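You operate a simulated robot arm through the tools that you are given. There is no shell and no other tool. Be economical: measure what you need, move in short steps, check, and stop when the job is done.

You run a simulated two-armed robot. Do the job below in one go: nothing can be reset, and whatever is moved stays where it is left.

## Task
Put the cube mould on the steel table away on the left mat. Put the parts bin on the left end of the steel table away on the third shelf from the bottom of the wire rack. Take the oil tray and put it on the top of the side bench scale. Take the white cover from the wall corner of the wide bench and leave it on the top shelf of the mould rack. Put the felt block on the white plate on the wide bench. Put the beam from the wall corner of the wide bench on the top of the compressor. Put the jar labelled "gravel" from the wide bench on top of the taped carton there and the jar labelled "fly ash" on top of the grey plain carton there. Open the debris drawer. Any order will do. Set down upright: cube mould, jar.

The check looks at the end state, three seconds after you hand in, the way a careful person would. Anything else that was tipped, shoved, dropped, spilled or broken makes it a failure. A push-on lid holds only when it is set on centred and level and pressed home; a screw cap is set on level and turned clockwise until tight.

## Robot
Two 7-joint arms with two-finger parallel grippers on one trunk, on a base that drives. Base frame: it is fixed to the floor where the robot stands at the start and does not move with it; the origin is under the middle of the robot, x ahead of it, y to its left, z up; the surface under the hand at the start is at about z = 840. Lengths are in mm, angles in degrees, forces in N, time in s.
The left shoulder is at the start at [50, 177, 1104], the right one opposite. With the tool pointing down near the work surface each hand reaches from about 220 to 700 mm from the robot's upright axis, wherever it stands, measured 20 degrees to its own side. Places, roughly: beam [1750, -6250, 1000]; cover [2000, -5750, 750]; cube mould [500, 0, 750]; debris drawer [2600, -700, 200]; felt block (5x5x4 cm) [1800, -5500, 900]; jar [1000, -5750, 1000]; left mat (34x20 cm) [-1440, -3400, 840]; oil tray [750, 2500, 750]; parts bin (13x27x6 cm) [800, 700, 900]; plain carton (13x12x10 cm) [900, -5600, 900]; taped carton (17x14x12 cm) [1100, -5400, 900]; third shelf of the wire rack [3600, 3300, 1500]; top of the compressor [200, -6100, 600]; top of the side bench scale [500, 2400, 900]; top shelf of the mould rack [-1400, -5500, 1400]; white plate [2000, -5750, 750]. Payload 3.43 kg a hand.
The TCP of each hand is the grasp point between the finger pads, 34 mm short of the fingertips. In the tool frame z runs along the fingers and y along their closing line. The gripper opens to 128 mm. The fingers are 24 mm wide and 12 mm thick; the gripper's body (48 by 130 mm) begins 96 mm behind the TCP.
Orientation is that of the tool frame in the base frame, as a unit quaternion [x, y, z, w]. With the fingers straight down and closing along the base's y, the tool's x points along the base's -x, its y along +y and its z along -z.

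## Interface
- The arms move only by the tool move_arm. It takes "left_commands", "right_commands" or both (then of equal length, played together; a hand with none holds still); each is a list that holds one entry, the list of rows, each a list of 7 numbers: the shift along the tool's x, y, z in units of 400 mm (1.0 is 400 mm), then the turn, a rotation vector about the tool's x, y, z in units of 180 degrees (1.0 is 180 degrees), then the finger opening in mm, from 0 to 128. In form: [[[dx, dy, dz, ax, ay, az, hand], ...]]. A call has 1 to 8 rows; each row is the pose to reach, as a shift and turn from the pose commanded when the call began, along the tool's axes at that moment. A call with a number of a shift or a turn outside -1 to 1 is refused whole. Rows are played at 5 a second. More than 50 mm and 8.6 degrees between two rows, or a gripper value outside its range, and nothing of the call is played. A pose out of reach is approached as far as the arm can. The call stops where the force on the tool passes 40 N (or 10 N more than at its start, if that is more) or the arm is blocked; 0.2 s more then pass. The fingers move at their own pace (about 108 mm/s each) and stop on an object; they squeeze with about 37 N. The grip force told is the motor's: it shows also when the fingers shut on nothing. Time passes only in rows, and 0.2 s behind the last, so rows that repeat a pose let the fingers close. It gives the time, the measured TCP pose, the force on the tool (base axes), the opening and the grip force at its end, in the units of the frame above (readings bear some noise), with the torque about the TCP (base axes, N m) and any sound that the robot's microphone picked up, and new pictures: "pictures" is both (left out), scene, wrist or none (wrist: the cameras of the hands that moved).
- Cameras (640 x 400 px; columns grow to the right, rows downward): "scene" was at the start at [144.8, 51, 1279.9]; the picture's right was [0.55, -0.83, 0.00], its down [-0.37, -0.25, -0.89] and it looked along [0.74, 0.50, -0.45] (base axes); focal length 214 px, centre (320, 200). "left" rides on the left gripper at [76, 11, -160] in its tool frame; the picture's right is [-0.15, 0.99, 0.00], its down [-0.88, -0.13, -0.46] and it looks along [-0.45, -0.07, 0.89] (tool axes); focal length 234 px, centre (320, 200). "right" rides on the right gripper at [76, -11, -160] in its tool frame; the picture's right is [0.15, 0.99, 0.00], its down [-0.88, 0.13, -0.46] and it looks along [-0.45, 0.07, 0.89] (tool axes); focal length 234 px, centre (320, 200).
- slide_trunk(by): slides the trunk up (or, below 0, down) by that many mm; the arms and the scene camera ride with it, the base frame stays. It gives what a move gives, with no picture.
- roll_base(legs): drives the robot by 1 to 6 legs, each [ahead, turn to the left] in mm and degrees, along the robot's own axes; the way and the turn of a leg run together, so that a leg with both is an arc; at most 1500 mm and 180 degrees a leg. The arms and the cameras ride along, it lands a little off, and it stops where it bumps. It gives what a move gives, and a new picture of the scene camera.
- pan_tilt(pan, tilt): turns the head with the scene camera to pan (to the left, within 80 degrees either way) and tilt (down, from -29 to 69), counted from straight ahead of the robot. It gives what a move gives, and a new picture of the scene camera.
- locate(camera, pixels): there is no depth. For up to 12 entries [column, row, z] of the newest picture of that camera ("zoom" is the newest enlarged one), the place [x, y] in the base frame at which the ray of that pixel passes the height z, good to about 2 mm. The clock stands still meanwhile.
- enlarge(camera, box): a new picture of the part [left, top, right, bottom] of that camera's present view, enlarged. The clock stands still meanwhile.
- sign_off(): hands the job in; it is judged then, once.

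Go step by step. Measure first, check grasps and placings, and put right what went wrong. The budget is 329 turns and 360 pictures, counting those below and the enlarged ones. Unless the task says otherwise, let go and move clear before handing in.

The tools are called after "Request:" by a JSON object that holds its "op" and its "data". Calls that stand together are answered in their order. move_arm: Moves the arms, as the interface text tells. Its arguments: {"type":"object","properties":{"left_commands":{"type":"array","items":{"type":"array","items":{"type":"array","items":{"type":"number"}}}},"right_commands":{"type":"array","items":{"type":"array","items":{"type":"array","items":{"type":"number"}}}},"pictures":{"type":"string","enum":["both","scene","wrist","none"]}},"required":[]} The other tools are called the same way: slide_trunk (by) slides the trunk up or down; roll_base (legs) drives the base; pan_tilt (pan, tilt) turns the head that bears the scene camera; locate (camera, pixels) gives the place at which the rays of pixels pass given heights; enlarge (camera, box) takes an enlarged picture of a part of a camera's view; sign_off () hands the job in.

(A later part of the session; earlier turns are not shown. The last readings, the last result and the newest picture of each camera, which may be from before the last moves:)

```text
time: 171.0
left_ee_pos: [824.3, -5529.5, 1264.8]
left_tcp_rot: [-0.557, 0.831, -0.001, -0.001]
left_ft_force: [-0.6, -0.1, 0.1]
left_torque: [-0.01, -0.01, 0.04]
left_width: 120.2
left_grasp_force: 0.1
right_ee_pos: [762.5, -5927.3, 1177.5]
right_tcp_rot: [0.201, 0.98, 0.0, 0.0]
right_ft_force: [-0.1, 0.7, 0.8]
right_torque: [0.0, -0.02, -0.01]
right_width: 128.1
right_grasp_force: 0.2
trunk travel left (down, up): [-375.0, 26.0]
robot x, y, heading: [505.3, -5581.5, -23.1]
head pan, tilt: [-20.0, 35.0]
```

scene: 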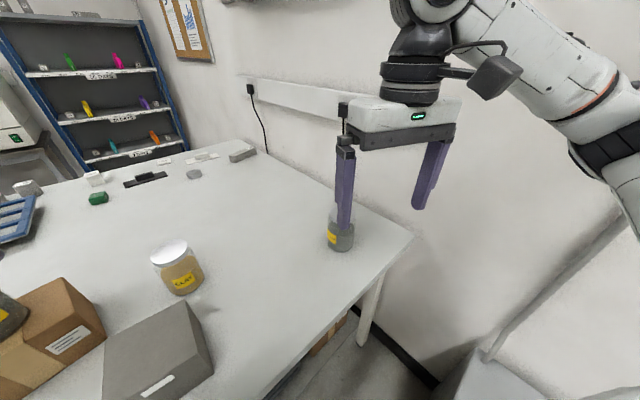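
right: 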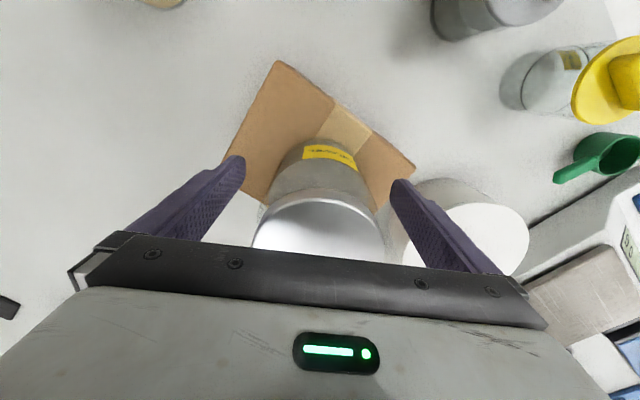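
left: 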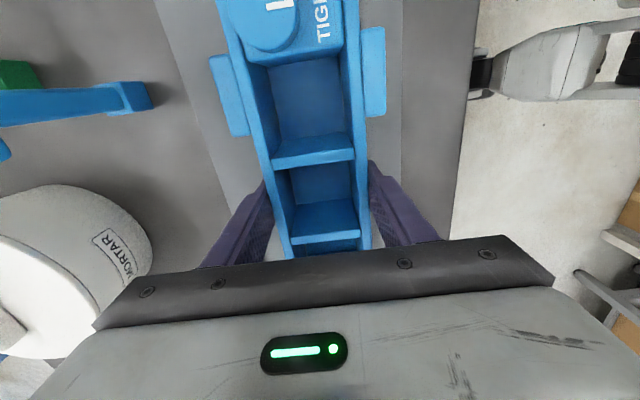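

Request:
{"op": "move_arm", "data": {"right_commands": [[[0.05, 0, 0.05, 0, 0, 0, 128], [0.1, -0.05, 0.1, 0, 0, 0, 128], [0.1, -0.12, 0.15, 0, 0, 0, 128]]], "pictures": "both"}}

```text
time: 171.8
left_ee_pos: [823.2, -5531.0, 1264.4]
left_tcp_rot: [-0.556, 0.831, -0.001, 0.0]
left_ft_force: [-0.4, -0.3, -0.7]
left_torque: [0.0, -0.01, 0.0]
left_width: 120.3
left_grasp_force: 0.1
right_ee_pos: [707.9, -5956.2, 1117.4]
right_tcp_rot: [0.201, 0.98, 0.001, 0.0]
right_ft_force: [-0.6, 0.1, -0.3]
right_torque: [-0.01, -0.04, -0.01]
right_width: 128.2
right_grasp_force: 0.2
trunk travel left (down, up): [-375.0, 26.0]
robot x, y, heading: [506.2, -5580.1, -23.3]
head pan, tilt: [-20.0, 35.0]
```

scene: 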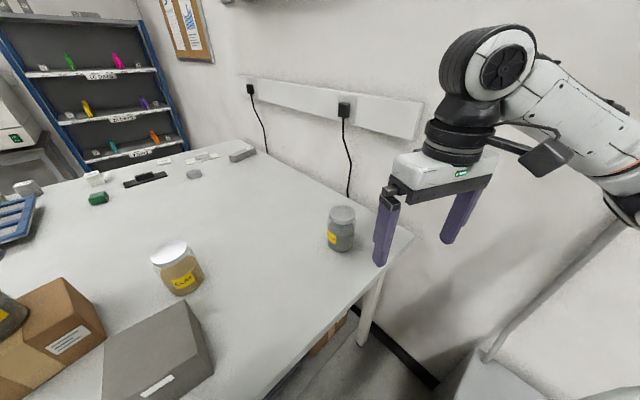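
right: 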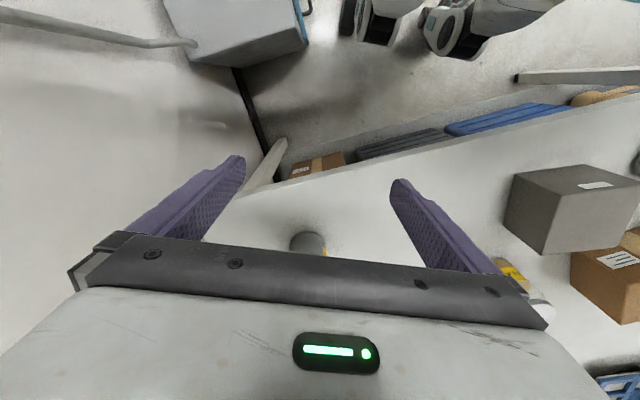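

Request:
{"op": "enlarge", "data": {"camera": "scene", "box": [300, 190, 396, 265]}}

```text
5.33 times, centred on (348, 228) of scene
```

zoom: 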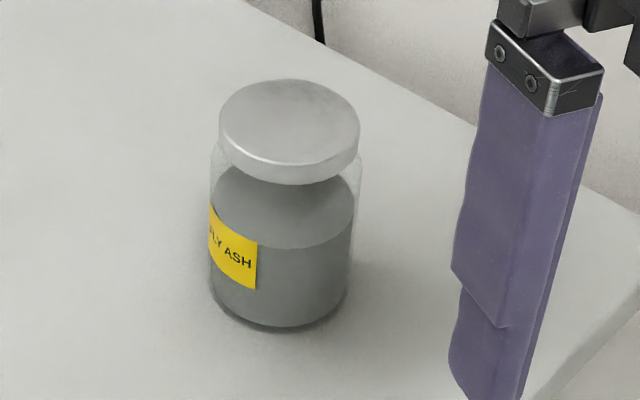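

Request:
{"op": "locate", "data": {"camera": "zoom", "pixels": [[210, 280, 870], [349, 287, 870], [279, 330, 870], [219, 118, 980], [360, 125, 980], [289, 80, 980], [637, 400, 870], [471, 123, 870]]}}

```text
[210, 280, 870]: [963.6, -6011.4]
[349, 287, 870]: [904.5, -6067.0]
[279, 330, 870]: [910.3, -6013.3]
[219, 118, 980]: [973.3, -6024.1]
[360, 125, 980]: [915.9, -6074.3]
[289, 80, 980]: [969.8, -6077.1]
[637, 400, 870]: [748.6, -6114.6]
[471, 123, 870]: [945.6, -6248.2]
```

Fly-ash jar centre ≈(934,-6042), straight ahead of the right hand. Descend to z≈925 off the edge and go forward.

Request:
{"op": "move_arm", "data": {"right_commands": [[[0, 0.006, 0.12, 0, 0, 0, 128], [0, 0.012, 0.24, 0, 0, 0, 128], [0, 0.02, 0.36, 0, 0, 0, 128], [0, 0.025, 0.478, 0, 0, 0, 128], [-0.11, 0.025, 0.478, 0, 0, 0, 128], [-0.22, 0.025, 0.478, 0, 0, 0, 128], [-0.33, 0.025, 0.478, 0, 0, 0, 128], [-0.33, 0.025, 0.478, 0, 0, 0, 128]]], "pictures": "both"}}

```text
time: 173.6
left_ee_pos: [823.1, -5531.2, 1266.2]
left_tcp_rot: [-0.557, 0.831, -0.001, 0.0]
left_ft_force: [0.2, -0.3, -0.8]
left_torque: [-0.03, -0.02, -0.01]
left_width: 120.2
left_grasp_force: 0.2
right_ee_pos: [833.5, -5999.7, 924.0]
right_tcp_rot: [0.2, 0.98, 0.0, 0.0]
right_ft_force: [-1.1, 0.2, -0.1]
right_torque: [0.03, -0.03, 0.05]
right_width: 128.0
right_grasp_force: 0.1
trunk travel left (down, up): [-375.0, 26.0]
robot x, y, heading: [501.1, -5581.0, -22.9]
head pan, tilt: [-20.0, 35.0]
```

scene: 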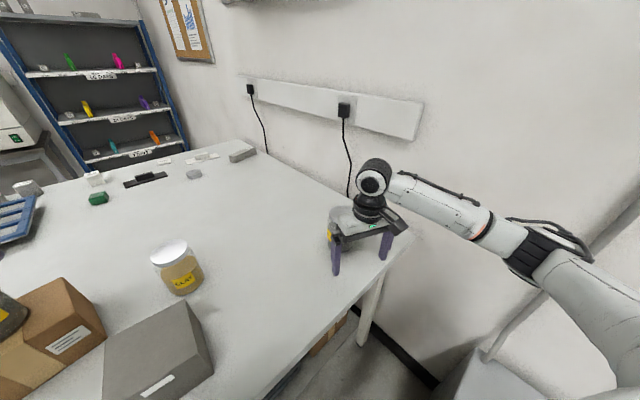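
right: 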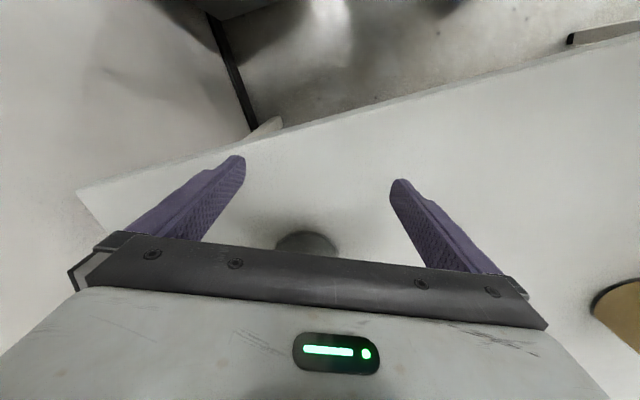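

Request:
{"op": "move_arm", "data": {"right_commands": [[[-0.09, 0, 0, 0, 0, 0, 128], [-0.18, 0, 0, 0, 0, 0, 128], [-0.2725, 0, 0, 0, 0, 0, 128], [-0.2725, 0, 0, 0, 0, 0, 100], [-0.2725, 0, 0, 0, 0, 0, 50], [-0.2725, 0, 0, 0, 0, 0, 50], [-0.2725, 0, 0, 0, 0, 0, 50]]], "pictures": "wrist"}}

```text
time: 175.2
left_ee_pos: [823.1, -5529.9, 1265.7]
left_tcp_rot: [-0.556, 0.831, -0.001, 0.0]
left_ft_force: [0.3, -0.5, -0.5]
left_torque: [0.0, 0.0, 0.02]
left_width: 119.9
left_grasp_force: 0.2
right_ee_pos: [934.3, -6042.6, 922.8]
right_tcp_rot: [0.201, 0.98, 0.0, 0.001]
right_ft_force: [-1.1, -2.3, 1.4]
right_torque: [-0.21, 0.27, 0.02]
right_width: 83.1
right_grasp_force: 36.3
trunk travel left (down, up): [-375.0, 26.0]
robot x, y, heading: [505.2, -5579.6, -23.1]
head pan, tilt: [-20.0, 35.0]
```

right: 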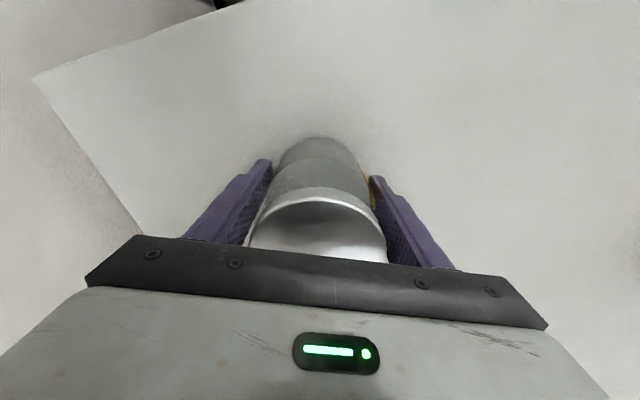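

Gripped. Lift and draw back.

Request:
{"op": "move_arm", "data": {"right_commands": [[[0, 0, -0.05, 0, 0, 0, 50], [0, 0, -0.15, 0, 0, 0, 50], [0.05, 0, -0.25, 0, 0, 0, 50], [0.12, 0, -0.34, 0, 0, 0, 50], [0.2, 0, -0.42, 0, 0, 0, 50], [0.3, 0, -0.45, 0, 0, 0, 50], [0.3, 0, -0.45, 0, 0, 0, 50]]], "pictures": "none"}}

Request:
{"op": "roll_base", "data": {"legs": [[0, 43]]}}

```text
time: 176.8
left_ee_pos: [823.4, -5530.7, 1264.2]
left_tcp_rot: [-0.556, 0.831, 0.0, -0.001]
left_ft_force: [0.6, 0.5, 0.2]
left_torque: [-0.03, 0.02, 0.0]
left_width: 119.9
left_grasp_force: 0.2
right_ee_pos: [824.3, -5990.3, 1106.7]
right_tcp_rot: [0.201, 0.98, 0.0, -0.001]
right_ft_force: [0.2, -0.5, -5.1]
right_torque: [0.03, 0.09, -0.01]
right_width: 83.2
right_grasp_force: 37.3
trunk travel left (down, up): [-375.0, 26.0]
robot x, y, heading: [507.5, -5579.3, -23.4]
head pan, tilt: [-20.0, 35.0]
```

```text
time: 179.2
left_ee_pos: [702.7, -5326.1, 1265.1]
left_tcp_rot: [0.823, -0.568, 0.001, 0.001]
left_ft_force: [0.1, -0.7, -0.3]
left_torque: [-0.01, 0.02, 0.0]
left_width: 120.0
left_grasp_force: 0.1
right_ee_pos: [1018.8, -5661.8, 1105.9]
right_tcp_rot: [-0.175, 0.985, 0.0, 0.0]
right_ft_force: [-0.3, 0.8, -5.5]
right_torque: [-0.03, 0.07, 0.02]
right_width: 83.0
right_grasp_force: 36.9
trunk travel left (down, up): [-375.0, 26.0]
robot x, y, heading: [509.0, -5584.6, 20.1]
head pan, tilt: [-20.0, 35.0]
```

scene: 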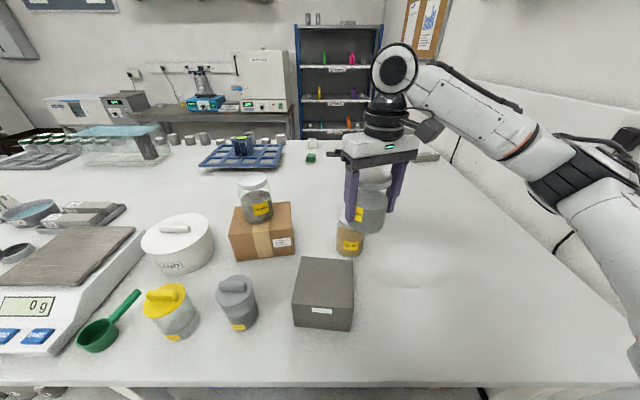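

Request:
{"op": "enlarge", "data": {"camera": "scene", "box": [220, 170, 412, 340]}}

```text
2.35 times, centred on (316, 255) of scene
```

zoom: 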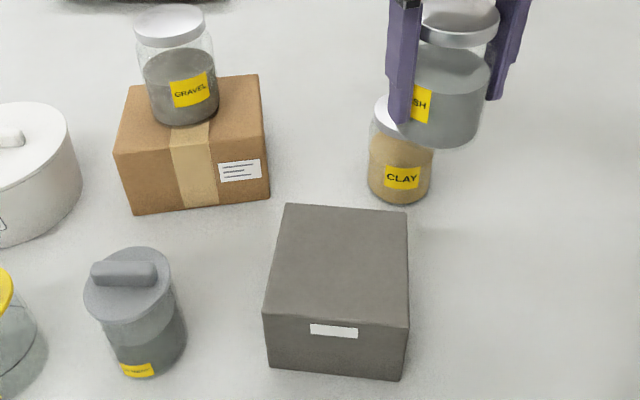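

Request:
{"op": "locate", "data": {"camera": "zoom", "pixels": [[263, 315, 962], [285, 203, 962], [407, 210, 962], [408, 328, 962], [270, 368, 870], [401, 381, 870], [263, 315, 970], [408, 328, 970]]}}

```text
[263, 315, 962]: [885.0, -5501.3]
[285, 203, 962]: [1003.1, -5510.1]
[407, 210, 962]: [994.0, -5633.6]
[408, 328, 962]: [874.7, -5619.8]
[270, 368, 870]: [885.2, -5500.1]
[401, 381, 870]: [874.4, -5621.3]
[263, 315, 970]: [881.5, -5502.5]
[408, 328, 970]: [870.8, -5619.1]
```

Plain carton top z=962, centre (939,-5566). Carry over and lower.

Request:
{"op": "move_arm", "data": {"right_commands": [[[0.035, 0.098, 0, 0, 0, 0, 50], [0.07, 0.196, 0, 0, 0, 0, 50], [0.105, 0.2946, 0, 0, 0, 0, 50], [0.105, 0.2946, 0.1, 0, 0, 0, 50], [0.105, 0.2946, 0.18, 0, 0, 0, 50], [0.105, 0.2946, 0.2, 0, 0, 0, 50], [0.105, 0.2946, 0.207, 0, 0, 0, 50]]], "pictures": "scene"}}

```text
time: 180.8
left_ee_pos: [702.8, -5325.5, 1264.8]
left_tcp_rot: [0.824, -0.567, 0.0, 0.0]
left_ft_force: [-0.2, -0.1, 0.6]
left_torque: [0.02, -0.01, -0.02]
left_width: 120.4
left_grasp_force: 0.0
right_ee_pos: [940.3, -5566.0, 1022.0]
right_tcp_rot: [-0.174, 0.985, 0.0, 0.0]
right_ft_force: [-0.2, -0.2, -6.0]
right_torque: [-0.02, 0.1, 0.0]
right_width: 83.1
right_grasp_force: 37.0
trunk travel left (down, up): [-375.0, 26.0]
robot x, y, heading: [508.2, -5580.9, 20.3]
head pan, tilt: [-20.0, 35.0]
```

scene: 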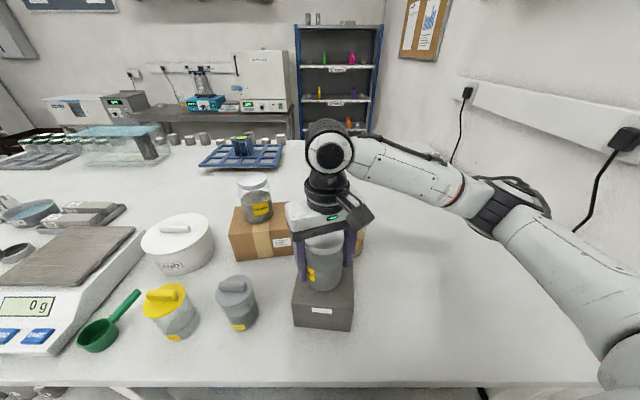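

Request:
{"op": "move_arm", "data": {"right_commands": [[[0, 0, 0.005, 0, 0, 0, 50], [0, 0, 0.01, 0, 0, 0, 50], [0, 0, 0.014, 0, 0, 0, 50]]], "pictures": "none"}}

```text
time: 181.6
left_ee_pos: [701.5, -5328.0, 1265.7]
left_tcp_rot: [0.824, -0.567, 0.002, 0.0]
left_ft_force: [0.3, -0.2, 0.5]
left_torque: [0.02, 0.02, 0.03]
left_width: 120.0
left_grasp_force: 0.0
right_ee_pos: [939.2, -5565.7, 1020.1]
right_tcp_rot: [-0.175, 0.985, 0.0, 0.0]
right_ft_force: [-1.6, -3.2, 7.4]
right_torque: [-0.46, 0.36, 0.07]
right_width: 83.0
right_grasp_force: 37.8
trunk travel left (down, up): [-375.0, 26.0]
robot x, y, heading: [507.8, -5580.1, 19.9]
head pan, tilt: [-20.0, 35.0]
```

Contact (+13 N). Ease up 2 mm, open, and back out.

Request:
{"op": "move_arm", "data": {"right_commands": [[[0, 0, -0.004, 0, 0, 0, 50], [0, 0, -0.005, 0, 0, 0, 70], [0, 0, -0.005, 0, 0, 0, 110], [0, 0, -0.005, 0, 0, 0, 128], [0, 0, -0.005, 0, 0, 0, 128]]], "pictures": "wrist"}}

Request:
{"op": "move_arm", "data": {"right_commands": [[[0.05, 0, 0, 0, 0, 0, 128], [0.13, 0, 0, 0, 0, 0, 128], [0.22, 0, 0, 0, 0, 0, 128], [0.3, 0, -0.06, 0, 0, 0, 128], [0.36, 0, -0.15, 0, 0, 0, 128], [0.4, 0, -0.25, 0, 0, 0, 128]]], "pictures": "scene"}}

```text
time: 182.8
left_ee_pos: [702.0, -5327.5, 1265.1]
left_tcp_rot: [0.824, -0.567, 0.0, 0.0]
left_ft_force: [0.1, 0.5, 0.4]
left_torque: [0.01, -0.03, -0.02]
left_width: 119.9
left_grasp_force: 0.0
right_ee_pos: [938.3, -5564.3, 1020.9]
right_tcp_rot: [-0.175, 0.985, 0.0, -0.001]
right_ft_force: [0.7, 0.1, 0.0]
right_torque: [0.02, 0.03, 0.0]
right_width: 127.9
right_grasp_force: 0.0
trunk travel left (down, up): [-375.0, 26.0]
robot x, y, heading: [506.8, -5580.5, 20.1]
head pan, tilt: [-20.0, 35.0]
```

right: 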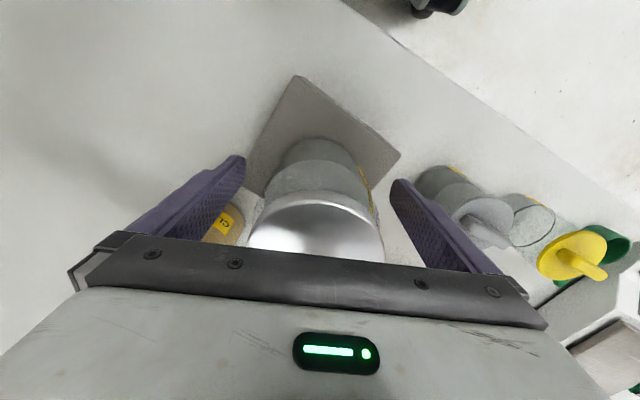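

```text
time: 184.2
left_ee_pos: [700.5, -5326.4, 1264.3]
left_tcp_rot: [0.824, -0.567, 0.001, -0.001]
left_ft_force: [0.2, 0.2, 0.4]
left_torque: [-0.01, 0.01, -0.02]
left_width: 120.1
left_grasp_force: 0.0
right_ee_pos: [787.4, -5619.3, 1119.5]
right_tcp_rot: [-0.174, 0.985, 0.0, 0.0]
right_ft_force: [0.9, -0.7, -0.3]
right_torque: [-0.06, -0.01, -0.02]
right_width: 128.0
right_grasp_force: 0.1
trunk travel left (down, up): [-375.0, 26.0]
robot x, y, heading: [507.5, -5576.6, 20.4]
head pan, tilt: [-20.0, 35.0]
```

scene: 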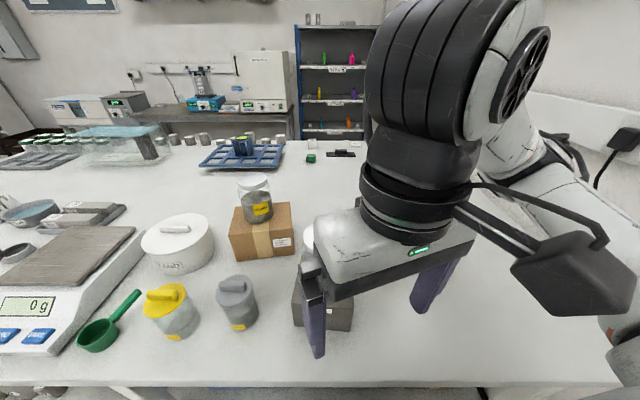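

Both jars stand on their cartons. Next I drive round the north end of the bench to its east side.

Request:
{"op": "roll_base", "data": {"legs": [[-60, 0], [0, 71], [1500, 0], [880, 0], [0, -91]]}}

Request:
{"op": "pan_tilt", "data": {"pan": -15, "tilt": 20}}

```text
time: 197.9
left_ee_pos: [228.1, -3297.3, 1265.0]
left_tcp_rot: [1.0, 0.018, 0.0, 0.001]
left_ft_force: [1.8, 1.0, -1.2]
left_torque: [-0.02, 0.2, -0.01]
left_width: 120.5
left_grasp_force: 0.1
right_ee_pos: [530.5, -3313.2, 1118.8]
right_tcp_rot: [0.714, -0.7, -0.001, 0.004]
right_ft_force: [0.5, 0.2, -1.1]
right_torque: [-0.02, 0.13, 0.0]
right_width: 128.0
right_grasp_force: 0.1
trunk travel left (down, up): [-375.0, 26.0]
robot x, y, heading: [407.4, -3567.2, 90.5]
head pan, tilt: [-20.0, 35.0]
stopped in leg 4: the robot was blocked; the commanded pose is now the measured one
```

scene: 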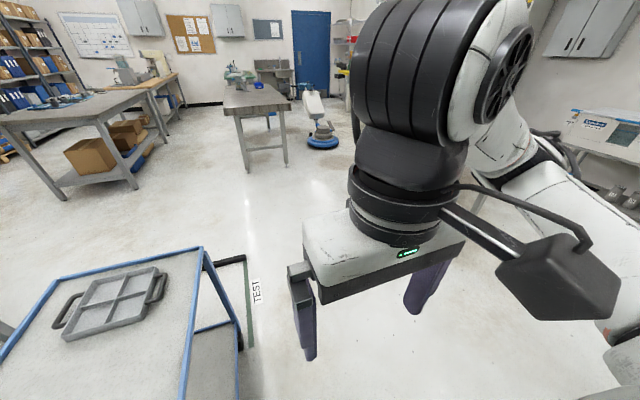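

```text
time: 198.7
left_ee_pos: [223.9, -3300.2, 1264.0]
left_tcp_rot: [1.0, 0.018, 0.001, 0.0]
left_ft_force: [0.1, 0.6, 0.9]
left_torque: [0.0, 0.01, 0.0]
left_width: 120.0
left_grasp_force: 0.0
right_ee_pos: [528.5, -3315.2, 1119.8]
right_tcp_rot: [0.714, -0.7, 0.0, 0.001]
right_ft_force: [0.3, -0.9, 0.1]
right_torque: [-0.01, 0.01, -0.02]
right_width: 128.1
right_grasp_force: 0.1
trunk travel left (down, up): [-375.0, 26.0]
robot x, y, heading: [407.8, -3566.9, 90.9]
head pan, tilt: [-15.0, 20.0]
```

scene: 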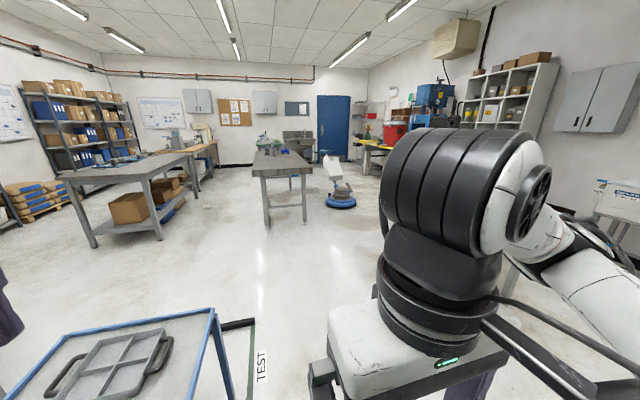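

The base stopped against something at its left, the trolley. I look at it to see whether it moved.

Request:
{"op": "pan_tilt", "data": {"pan": 35, "tilt": 55}}

```text
time: 199.9
left_ee_pos: [223.2, -3299.7, 1264.8]
left_tcp_rot: [1.0, 0.019, 0.001, 0.002]
left_ft_force: [-16.6, 4.7, -11.5]
left_torque: [-0.74, -1.6, 0.2]
left_width: 120.1
left_grasp_force: 0.1
right_ee_pos: [528.1, -3314.8, 1119.3]
right_tcp_rot: [0.714, -0.7, -0.001, 0.001]
right_ft_force: [0.0, -0.1, -0.4]
right_torque: [0.0, -0.01, -0.03]
right_width: 128.0
right_grasp_force: 0.0
trunk travel left (down, up): [-375.0, 26.0]
robot x, y, heading: [404.4, -3566.2, 90.9]
head pan, tilt: [35.0, 55.0]
```

scene: 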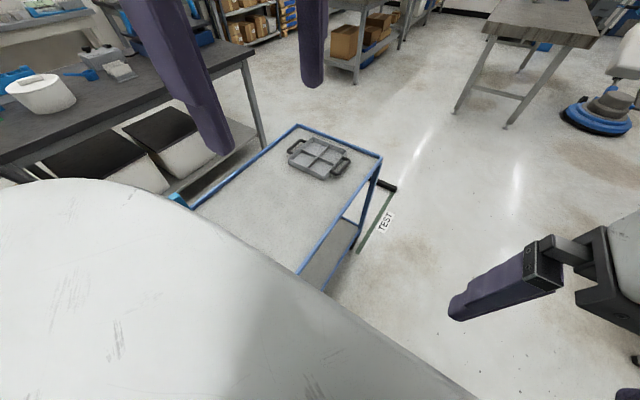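

Request:
{"op": "locate", "data": {"camera": "scene", "pixels": [[382, 158, 850], [297, 126, 850], [296, 273, 850], [357, 252, 0], [393, 187, 0], [310, 170, 850]]}}

Request:
{"op": "pan_tilt", "data": {"pan": -30, "tilt": 20}}

```text
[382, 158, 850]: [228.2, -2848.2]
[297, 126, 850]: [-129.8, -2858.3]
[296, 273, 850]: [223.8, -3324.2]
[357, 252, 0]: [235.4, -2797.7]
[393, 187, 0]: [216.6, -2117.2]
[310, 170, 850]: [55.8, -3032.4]
```

```text
time: 201.2
left_ee_pos: [224.4, -3299.6, 1264.0]
left_tcp_rot: [1.0, 0.016, 0.003, 0.0]
left_ft_force: [-1.0, -0.2, -0.4]
left_torque: [-0.02, 0.03, -0.01]
left_width: 120.2
left_grasp_force: 0.1
right_ee_pos: [528.4, -3314.8, 1119.9]
right_tcp_rot: [0.714, -0.7, 0.0, 0.0]
right_ft_force: [0.8, -0.3, 0.7]
right_torque: [-0.01, 0.04, 0.01]
right_width: 128.3
right_grasp_force: 0.1
trunk travel left (down, up): [-375.0, 26.0]
robot x, y, heading: [405.2, -3568.0, 90.8]
head pan, tilt: [-30.0, 20.0]
```

scene: 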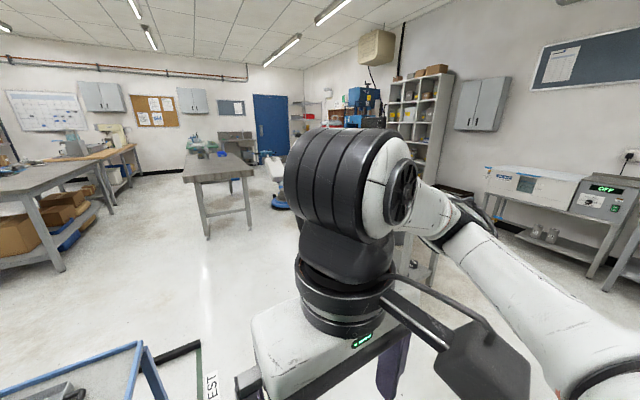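

The trolley still stands square in its zone. Back off and pass it farther east.

Request:
{"op": "roll_base", "data": {"legs": [[-150, 0], [0, -45], [450, 0], [0, -45]]}}

```text
time: 209.1
left_ee_pos: [1006.7, -3210.8, 1265.0]
left_tcp_rot: [0.714, -0.7, 0.002, 0.003]
left_ft_force: [0.5, -0.2, -0.3]
left_torque: [0.02, -0.02, 0.0]
left_width: 120.2
left_grasp_force: 0.0
right_ee_pos: [986.6, -3515.1, 1120.3]
right_tcp_rot: [-0.003, 1.0, 0.001, 0.001]
right_ft_force: [0.4, 0.6, -0.3]
right_torque: [0.0, 0.01, 0.0]
right_width: 128.1
right_grasp_force: 0.0
trunk travel left (down, up): [-375.0, 26.0]
robot x, y, heading: [735.4, -3390.1, 0.1]
head pan, tilt: [-30.0, 20.0]
```

scene: 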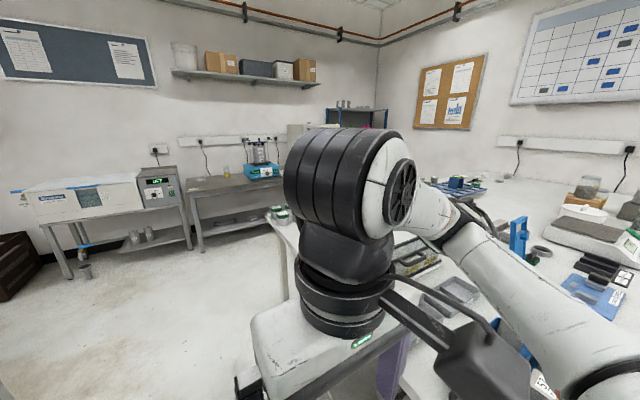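

Request:
{"op": "pan_tilt", "data": {"pan": -2, "tilt": 30}}

```text
time: 210.1
left_ee_pos: [1006.2, -3212.1, 1265.3]
left_tcp_rot: [0.714, -0.7, 0.001, 0.002]
left_ft_force: [0.1, 0.8, 0.0]
left_torque: [-0.02, 0.03, 0.0]
left_width: 120.1
left_grasp_force: 0.0
right_ee_pos: [987.5, -3516.3, 1118.9]
right_tcp_rot: [-0.004, 1.0, 0.001, 0.0]
right_ft_force: [0.2, -0.2, 0.4]
right_torque: [0.01, 0.0, -0.03]
right_width: 128.1
right_grasp_force: 0.1
trunk travel left (down, up): [-375.0, 26.0]
robot x, y, heading: [735.6, -3391.8, 0.2]
head pan, tilt: [-2.0, 30.0]
```

scene: 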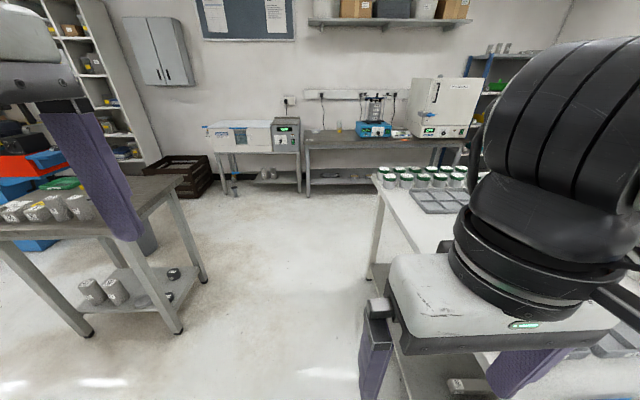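

Request:
{"op": "locate", "data": {"camera": "scene", "pixels": [[180, 333, 0], [206, 282, 0], [368, 280, 0], [307, 195, 0], [234, 196, 0], [306, 150, 840], [375, 175, 870], [465, 140, 840]]}}

```text
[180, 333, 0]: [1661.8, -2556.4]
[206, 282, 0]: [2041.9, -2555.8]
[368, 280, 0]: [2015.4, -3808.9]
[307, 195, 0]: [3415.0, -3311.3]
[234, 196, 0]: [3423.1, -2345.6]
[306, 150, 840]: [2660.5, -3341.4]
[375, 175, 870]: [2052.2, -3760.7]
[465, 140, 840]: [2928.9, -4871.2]
```

East aisle is clear (x 2090…3400). Drive around.

Request:
{"op": "roll_base", "data": {"legs": [[1500, 0], [420, 0], [0, -90], [1400, 0]]}}

Request:
{"op": "pan_tilt", "data": {"pan": -12, "tilt": 25}}

```text
time: 229.8
left_ee_pos: [2924.4, -5000.5, 1264.7]
left_tcp_rot: [-0.045, 0.999, 0.0, -0.002]
left_ft_force: [-0.4, -0.4, 0.1]
left_torque: [0.02, 0.0, 0.0]
left_width: 120.1
left_grasp_force: 0.0
right_ee_pos: [2618.8, -5003.0, 1119.4]
right_tcp_rot: [0.68, 0.733, 0.002, 0.0]
right_ft_force: [0.3, -0.6, 0.4]
right_torque: [0.02, 0.01, 0.01]
right_width: 128.0
right_grasp_force: 0.0
trunk travel left (down, up): [-375.0, 26.0]
robot x, y, heading: [2728.5, -4741.9, -86.2]
head pan, tilt: [-2.0, 30.0]
```

scene: 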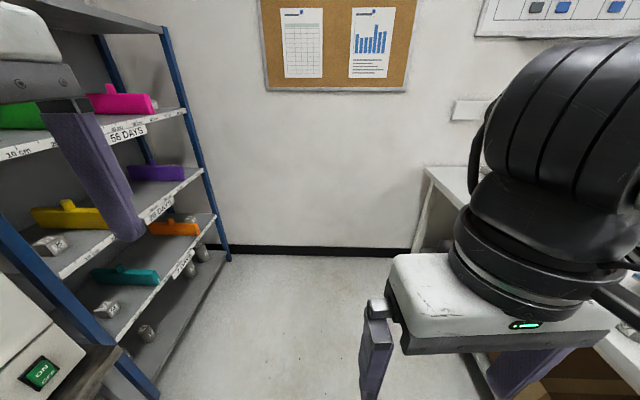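

```text
time: 230.5
left_ee_pos: [2924.8, -4999.6, 1265.2]
left_tcp_rot: [-0.045, 0.999, 0.0, -0.002]
left_ft_force: [0.1, 0.7, -0.8]
left_torque: [-0.02, -0.02, 0.04]
left_width: 120.1
left_grasp_force: 0.1
right_ee_pos: [2620.2, -5001.8, 1120.4]
right_tcp_rot: [0.68, 0.733, 0.001, 0.001]
right_ft_force: [-0.2, 0.6, 0.2]
right_torque: [0.01, 0.03, -0.01]
right_width: 127.7
right_grasp_force: 0.0
trunk travel left (down, up): [-375.0, 26.0]
robot x, y, heading: [2724.8, -4740.3, -86.1]
head pan, tilt: [-12.0, 25.0]
```

scene: 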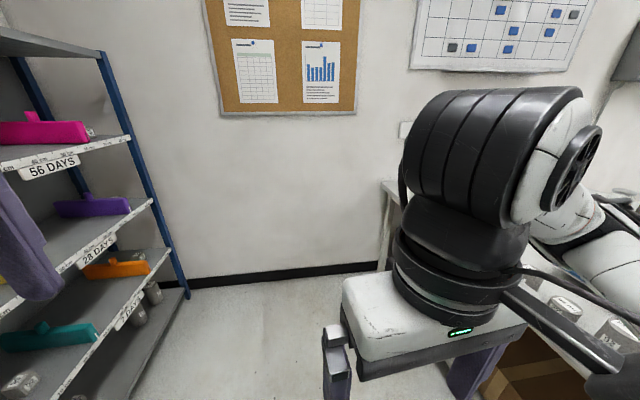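

Request:
{"op": "locate", "data": {"camera": "scene", "pixels": [[188, 297, 0], [152, 200, 1000], [128, 137, 1300], [390, 185, 870], [230, 285, 0], [375, 270, 0]]}}

```text
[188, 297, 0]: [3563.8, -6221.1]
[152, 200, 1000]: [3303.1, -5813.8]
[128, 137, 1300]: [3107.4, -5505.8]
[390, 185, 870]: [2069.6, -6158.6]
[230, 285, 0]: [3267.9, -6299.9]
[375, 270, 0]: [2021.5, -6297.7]
```

Request:
{"op": "roll_base", "data": {"legs": [[0, -9], [930, 0], [0, -85]]}}

Request:
{"op": "pan_tilt", "data": {"pan": 5, "tilt": 30}}

```text
time: 239.7
left_ee_pos: [2347.8, -5808.6, 1264.7]
left_tcp_rot: [0.725, 0.689, 0.003, -0.002]
left_ft_force: [-0.1, 0.0, 0.1]
left_torque: [0.0, -0.01, -0.01]
left_width: 120.0
left_grasp_force: 0.1
right_ee_pos: [2388.2, -5509.2, 1120.4]
right_tcp_rot: [0.999, -0.033, 0.0, 0.001]
right_ft_force: [-0.2, -1.0, -0.8]
right_torque: [0.0, 0.01, 0.02]
right_width: 127.9
right_grasp_force: 0.1
trunk travel left (down, up): [-375.0, 26.0]
robot x, y, heading: [2628.9, -5652.0, 175.8]
head pan, tilt: [-12.0, 25.0]
```

scene: 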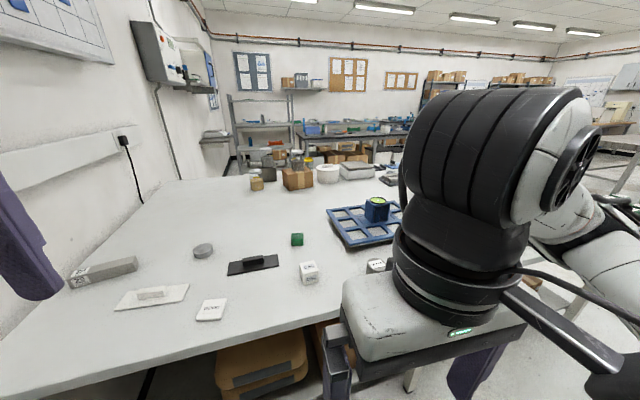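

```text
time: 240.4
left_ee_pos: [2346.1, -5808.4, 1265.0]
left_tcp_rot: [0.725, 0.689, 0.002, -0.002]
left_ft_force: [0.1, -0.3, 0.1]
left_torque: [0.01, 0.0, 0.03]
left_width: 120.2
left_grasp_force: 0.0
right_ee_pos: [2388.7, -5506.4, 1120.5]
right_tcp_rot: [0.999, -0.032, 0.001, 0.002]
right_ft_force: [-0.8, 0.2, 0.8]
right_torque: [0.02, 0.0, 0.0]
right_width: 127.6
right_grasp_force: 0.1
trunk travel left (down, up): [-375.0, 26.0]
robot x, y, heading: [2623.9, -5646.2, 176.1]
head pan, tilt: [5.0, 30.0]
```

scene: 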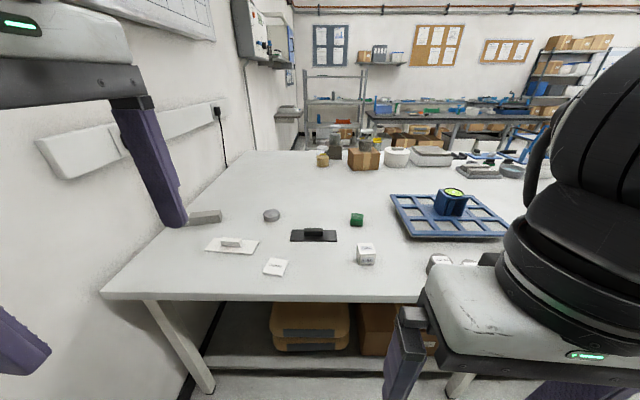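

Request:
{"op": "enlarge", "data": {"camera": "scene", "box": [170, 190, 410, 300]}}

Request:
{"op": "enlarge", "data": {"camera": "scene", "box": [180, 200, 300, 290]}}

```text
2.67 times, centred on (290, 245) of scene
```

zoom: 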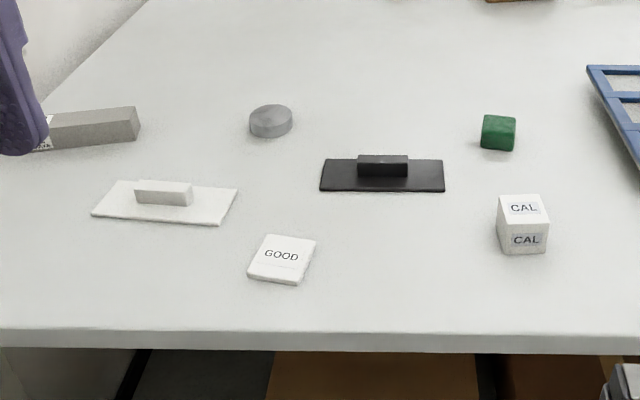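

```text
4.44 times, centred on (240, 245) of scene
```

zoom: 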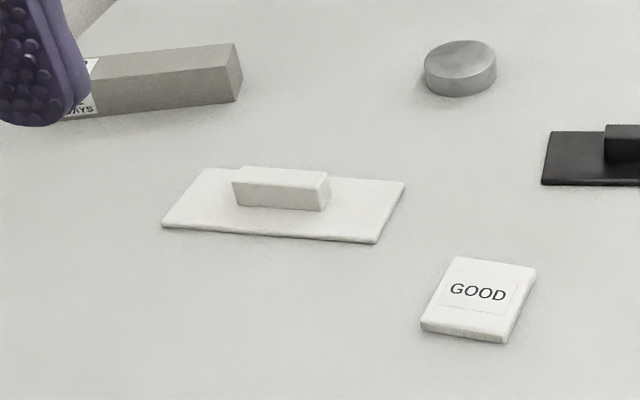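

Beam (grey, left), white cover with a block handle, GOOD white plate, green felt block, CAL cube. Measure them.

Request:
{"op": "locate", "data": {"camera": "scene", "pixels": [[217, 252, 873], [249, 256, 873], [261, 240, 873], [218, 238, 873], [232, 242, 900], [262, 275, 870], [283, 276, 870], [275, 267, 880], [350, 225, 870], [363, 226, 870], [357, 215, 910], [221, 223, 870]]}}

Request:
{"op": "locate", "data": {"camera": "zoom", "pixels": [[165, 227, 870], [372, 243, 870], [404, 181, 873], [207, 168, 873], [237, 205, 873], [323, 210, 873], [326, 172, 900], [234, 168, 900], [70, 119, 870], [240, 102, 870], [235, 43, 910], [93, 58, 910]]}}

```text
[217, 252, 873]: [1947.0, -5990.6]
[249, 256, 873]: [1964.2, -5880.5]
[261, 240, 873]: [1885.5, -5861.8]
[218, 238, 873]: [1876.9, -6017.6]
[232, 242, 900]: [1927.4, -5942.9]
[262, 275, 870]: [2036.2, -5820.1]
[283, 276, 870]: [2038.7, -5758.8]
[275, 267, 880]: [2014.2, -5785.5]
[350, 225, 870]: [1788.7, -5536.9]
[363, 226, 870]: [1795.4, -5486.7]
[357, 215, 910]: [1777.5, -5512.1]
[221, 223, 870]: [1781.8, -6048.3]
```

```text
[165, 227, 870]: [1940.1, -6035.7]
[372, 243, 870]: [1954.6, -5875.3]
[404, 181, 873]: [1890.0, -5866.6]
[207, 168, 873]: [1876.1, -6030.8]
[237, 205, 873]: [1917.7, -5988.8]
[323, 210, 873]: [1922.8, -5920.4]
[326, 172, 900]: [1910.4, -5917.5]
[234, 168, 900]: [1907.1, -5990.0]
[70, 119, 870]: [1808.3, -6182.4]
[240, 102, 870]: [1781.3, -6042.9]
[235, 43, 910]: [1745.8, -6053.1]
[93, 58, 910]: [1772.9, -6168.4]
```

Felt (1787,-5512), plate centre ≈(2012,-5787), cover centre (1915,-5950) with a handle, beam near (1775,-6110). Drive up to the edge.

Request:
{"op": "roll_base", "data": {"legs": [[0, 4], [250, 0]]}}

Request:
{"op": "move_arm", "data": {"right_commands": [[[0, 0, 0, 0, 0, 0, 128]]], "pictures": "wrist"}}

```text
time: 242.8
left_ee_pos: [2105.0, -5825.7, 1265.9]
left_tcp_rot: [0.701, 0.713, 0.002, 0.0]
left_ft_force: [-0.6, 0.8, 0.1]
left_torque: [-0.01, -0.03, 0.02]
left_width: 120.3
left_grasp_force: 0.2
right_ee_pos: [2125.4, -5523.5, 1120.6]
right_tcp_rot: [1.0, 0.001, 0.002, 0.001]
right_ft_force: [0.4, -0.1, -0.4]
right_torque: [0.0, -0.01, 0.01]
right_width: 128.3
right_grasp_force: 0.1
trunk travel left (down, up): [-375.0, 26.0]
robot x, y, heading: [2377.9, -5648.9, 179.9]
head pan, tilt: [5.0, 30.0]
```

scene: 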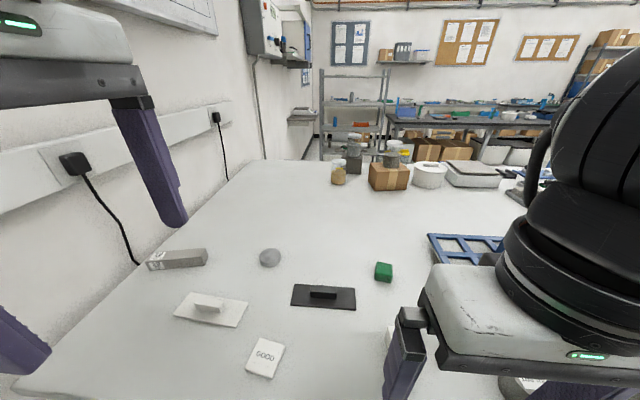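

```text
time: 243.2
left_ee_pos: [2103.9, -5826.3, 1265.9]
left_tcp_rot: [0.701, 0.713, 0.001, -0.002]
left_ft_force: [0.2, 0.2, 0.3]
left_torque: [0.05, -0.03, 0.0]
left_width: 120.2
left_grasp_force: 0.0
right_ee_pos: [2126.6, -5522.9, 1119.9]
right_tcp_rot: [1.0, 0.002, 0.001, 0.001]
right_ft_force: [-0.8, 0.3, -0.5]
right_torque: [0.01, 0.05, 0.01]
right_width: 127.9
right_grasp_force: 0.1
trunk travel left (down, up): [-375.0, 26.0]
robot x, y, heading: [2377.3, -5648.2, 179.7]
head pan, tilt: [5.0, 30.0]
```

right: 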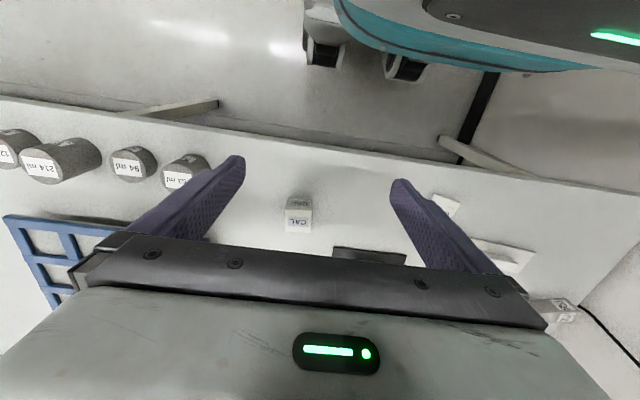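

Request:
{"op": "enlarge", "data": {"camera": "scene", "box": [230, 240, 422, 390]}}

```text
2.67 times, centred on (326, 315) of scene
```

zoom: 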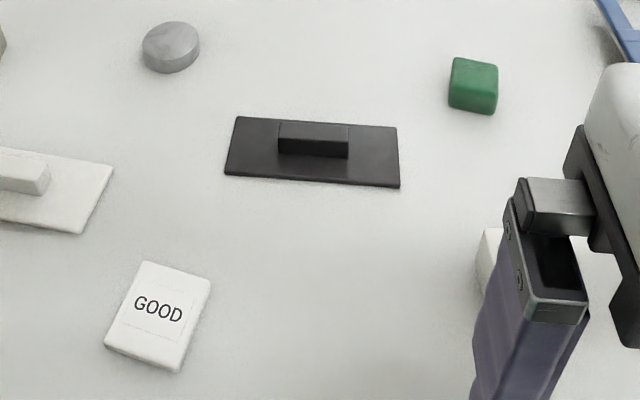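

Request:
{"op": "locate", "data": {"camera": "zoom", "pixels": [[448, 108, 870], [495, 115, 870], [450, 87, 910], [497, 93, 910], [497, 65, 910], [453, 57, 910], [106, 342, 878], [178, 370, 878], [210, 277, 878], [144, 261, 878], [178, 370, 870], [106, 348, 870]]}}

```text
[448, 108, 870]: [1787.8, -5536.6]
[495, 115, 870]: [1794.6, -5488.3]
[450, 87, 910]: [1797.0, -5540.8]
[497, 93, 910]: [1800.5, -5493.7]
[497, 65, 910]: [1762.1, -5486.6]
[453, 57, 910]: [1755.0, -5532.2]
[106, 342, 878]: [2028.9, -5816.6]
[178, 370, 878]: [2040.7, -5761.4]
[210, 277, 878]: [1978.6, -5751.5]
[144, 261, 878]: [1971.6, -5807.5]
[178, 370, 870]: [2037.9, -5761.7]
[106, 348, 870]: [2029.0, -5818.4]
```

Felt centre (1768,-5512), plate centre (2005,-5784), top z≈878. Move the right hand over the felt, turned 6°.

Request:
{"op": "move_arm", "data": {"right_commands": [[[-0.1116, -0.003, 0.04, 0, 0, 0.004, 100], [-0.223, -0.007, 0.08, 0, 0, 0.008, 100], [-0.3347, -0.01, 0.12, 0, 0, 0.012, 100], [-0.446, -0.014, 0.16, 0, 0, 0.016, 100], [-0.558, -0.017, 0.2, 0, 0, 0.02, 100], [-0.669, -0.021, 0.25, 0, 0, 0.024, 100], [-0.781, -0.024, 0.3, 0, 0, 0.028, 100], [-0.8925, -0.0275, 0.35, 0, 0, 0.033, 100]]], "pictures": "both"}}

```text
time: 244.9
left_ee_pos: [2104.7, -5827.8, 1265.7]
left_tcp_rot: [0.7, 0.714, 0.003, -0.002]
left_ft_force: [-0.1, 0.0, 0.2]
left_torque: [-0.02, -0.02, 0.0]
left_width: 119.8
left_grasp_force: 0.0
right_ee_pos: [1770.1, -5515.9, 981.3]
right_tcp_rot: [0.999, -0.048, 0.0, 0.0]
right_ft_force: [0.1, -0.6, 0.0]
right_torque: [-0.02, -0.02, -0.01]
right_width: 100.1
right_grasp_force: 0.0
trunk travel left (down, up): [-375.0, 26.0]
robot x, y, heading: [2374.3, -5652.1, 179.7]
head pan, tilt: [5.0, 30.0]
```

scene: 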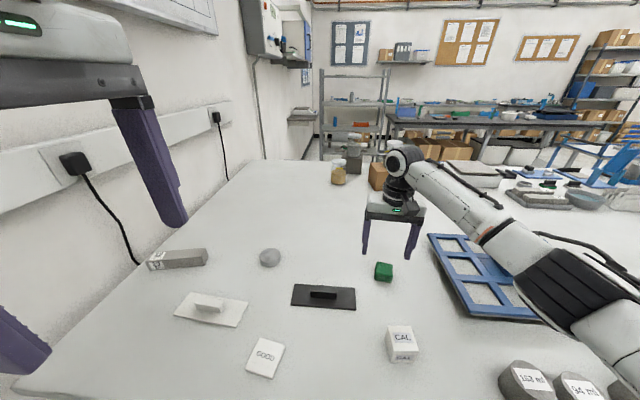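
right: 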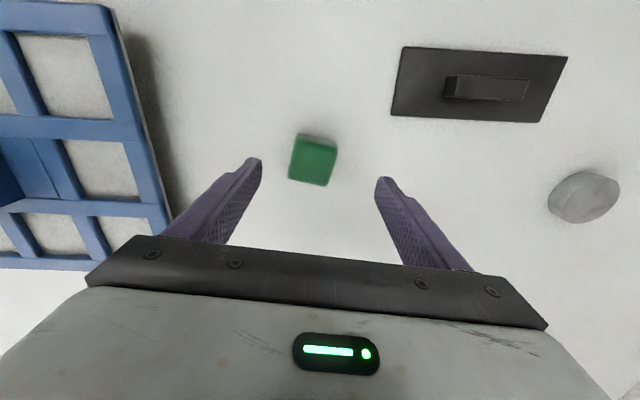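

Request:
{"op": "enlarge", "data": {"camera": "right", "box": [270, 115, 366, 200]}}

```text
4.71 times, centred on (318, 158) of right
```

zoom: 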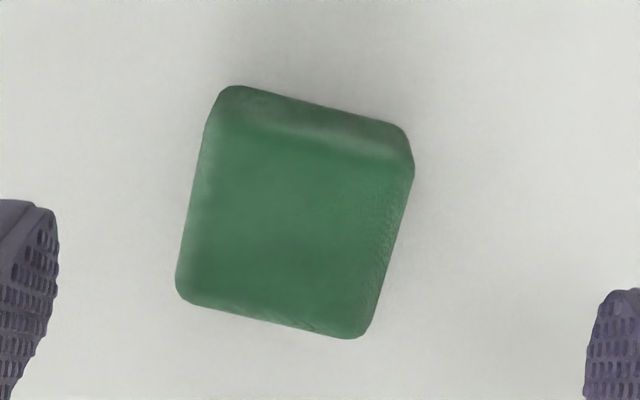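

Request:
{"op": "locate", "data": {"camera": "zoom", "pixels": [[205, 125, 905], [412, 170, 905], [365, 338, 905], [176, 295, 905], [222, 85, 870], [405, 130, 870]]}}

```text
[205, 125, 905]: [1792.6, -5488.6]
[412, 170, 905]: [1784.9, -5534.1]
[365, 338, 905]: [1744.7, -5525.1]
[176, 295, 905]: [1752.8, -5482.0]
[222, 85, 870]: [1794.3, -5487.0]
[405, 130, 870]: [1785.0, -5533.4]
```

Felt centre (1769,-5507), angle ≈10°. Correct, descend to z≈908 and close.

Request:
{"op": "move_arm", "data": {"right_commands": [[[-0.0055, -0.0206, 0.03, 0, 0, 0.025, 100], [-0.0055, -0.0206, 0.1, 0, 0, 0.025, 100], [-0.0055, -0.0206, 0.16, 0, 0, 0.025, 100], [-0.0055, -0.0206, 0.182, 0, 0, 0.025, 100], [-0.0055, -0.0206, 0.182, 0, 0, 0.025, 60], [-0.0055, -0.0206, 0.182, 0, 0, 0.025, 30], [-0.0055, -0.0206, 0.182, 0, 0, 0.025, 30], [-0.0055, -0.0206, 0.182, 0, 0, 0.025, 30]]], "pictures": "wrist"}}

```text
time: 246.8
left_ee_pos: [2105.4, -5827.3, 1265.2]
left_tcp_rot: [0.701, 0.713, 0.002, -0.002]
left_ft_force: [-0.7, 0.1, 0.3]
left_torque: [-0.01, 0.01, 0.03]
left_width: 120.0
left_grasp_force: 0.0
right_ee_pos: [1767.7, -5505.5, 907.8]
right_tcp_rot: [0.996, -0.089, 0.0, 0.001]
right_ft_force: [-0.3, 0.8, 0.6]
right_torque: [0.01, 0.0, 0.02]
right_width: 48.8
right_grasp_force: 36.8
trunk travel left (down, up): [-375.0, 26.0]
robot x, y, heading: [2377.5, -5648.7, 180.1]
head pan, tilt: [5.0, 30.0]
```

right: 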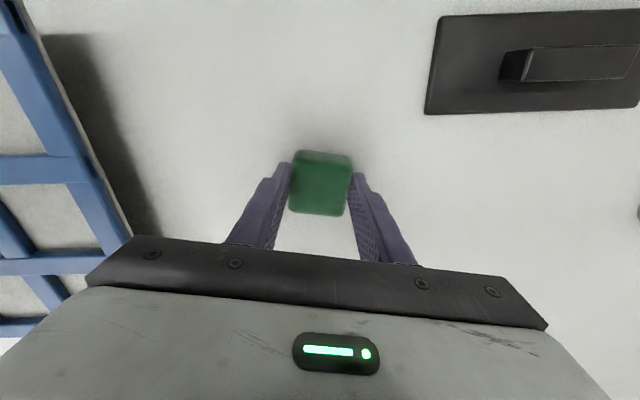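

Gripped at 48.8 mm. Lift, retreat, and then turn the base left so the plate lies on the right hand's side.

Request:
{"op": "move_arm", "data": {"right_commands": [[[0, 0, -0.06, 0, 0, 0, 30], [0.05, 0, -0.16, 0, 0, 0, 30], [0.13, 0, -0.25, 0, 0, 0, 30], [0.23, 0, -0.31, 0, 0, 0, 30], [0.34, 0, -0.35, 0, 0, 0, 30], [0.45, 0, -0.37, 0, 0, 0, 30], [0.55, 0, -0.37, 0, 0, 0, 30]]], "pictures": "none"}}

Request:
{"op": "roll_base", "data": {"legs": [[0, 40]]}}

```text
time: 248.3
left_ee_pos: [2104.7, -5827.9, 1265.0]
left_tcp_rot: [0.701, 0.713, 0.002, -0.003]
left_ft_force: [0.7, -0.5, 0.3]
left_torque: [0.0, 0.02, 0.01]
left_width: 120.3
left_grasp_force: 0.0
right_ee_pos: [1981.5, -5545.5, 1056.1]
right_tcp_rot: [0.996, -0.09, 0.001, 0.0]
right_ft_force: [0.3, -0.8, -0.1]
right_torque: [0.0, -0.01, 0.02]
right_width: 49.0
right_grasp_force: 37.1
trunk travel left (down, up): [-375.0, 26.0]
robot x, y, heading: [2377.5, -5647.6, 179.8]
head pan, tilt: [5.0, 30.0]
```

```text
time: 250.6
left_ee_pos: [2284.5, -5960.8, 1265.6]
left_tcp_rot: [0.412, 0.911, 0.0, -0.002]
left_ft_force: [0.3, -0.4, -0.5]
left_torque: [-0.02, 0.03, -0.04]
left_width: 120.0
left_grasp_force: 0.1
right_ee_pos: [2008.4, -5826.4, 1056.8]
right_tcp_rot: [0.966, 0.259, 0.001, -0.001]
right_ft_force: [0.5, 0.6, 0.1]
right_torque: [-0.02, -0.01, 0.03]
right_width: 48.8
right_grasp_force: 37.0
trunk travel left (down, up): [-375.0, 26.0]
robot x, y, heading: [2375.5, -5646.9, -140.0]
head pan, tilt: [5.0, 30.0]
```

scene: 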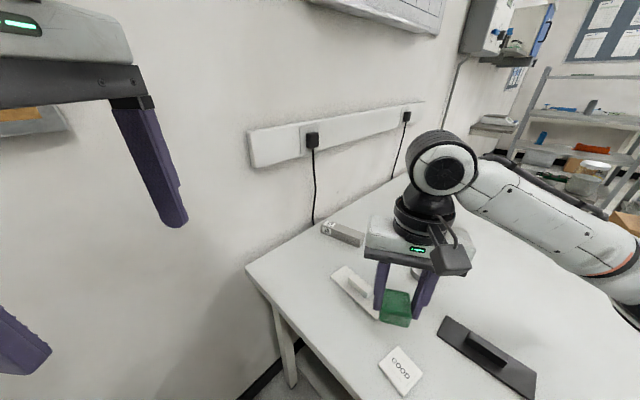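

Request:
{"op": "enlarge", "data": {"camera": "scene", "box": [352, 330, 448, 400]}}

```text
5.71 times, centred on (400, 365) of scene
```

zoom: 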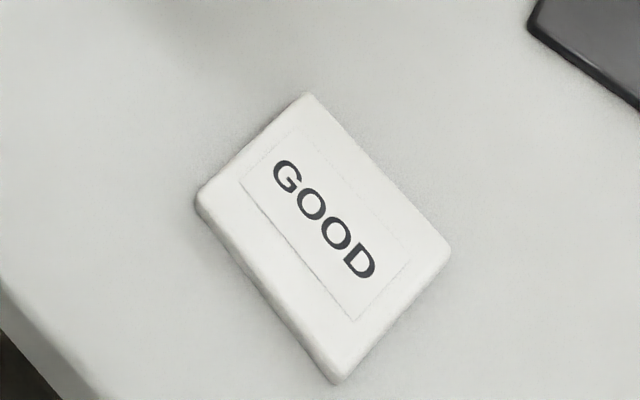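

Request:
{"op": "locate", "data": {"camera": "zoom", "pixels": [[198, 190, 878], [311, 95, 878], [452, 250, 878], [342, 373, 878], [196, 205, 870], [340, 384, 870]]}}

```text
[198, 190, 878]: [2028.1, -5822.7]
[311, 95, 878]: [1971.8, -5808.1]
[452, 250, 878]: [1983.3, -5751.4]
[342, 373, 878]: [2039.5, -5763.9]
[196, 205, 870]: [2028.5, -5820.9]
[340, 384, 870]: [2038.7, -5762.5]
```

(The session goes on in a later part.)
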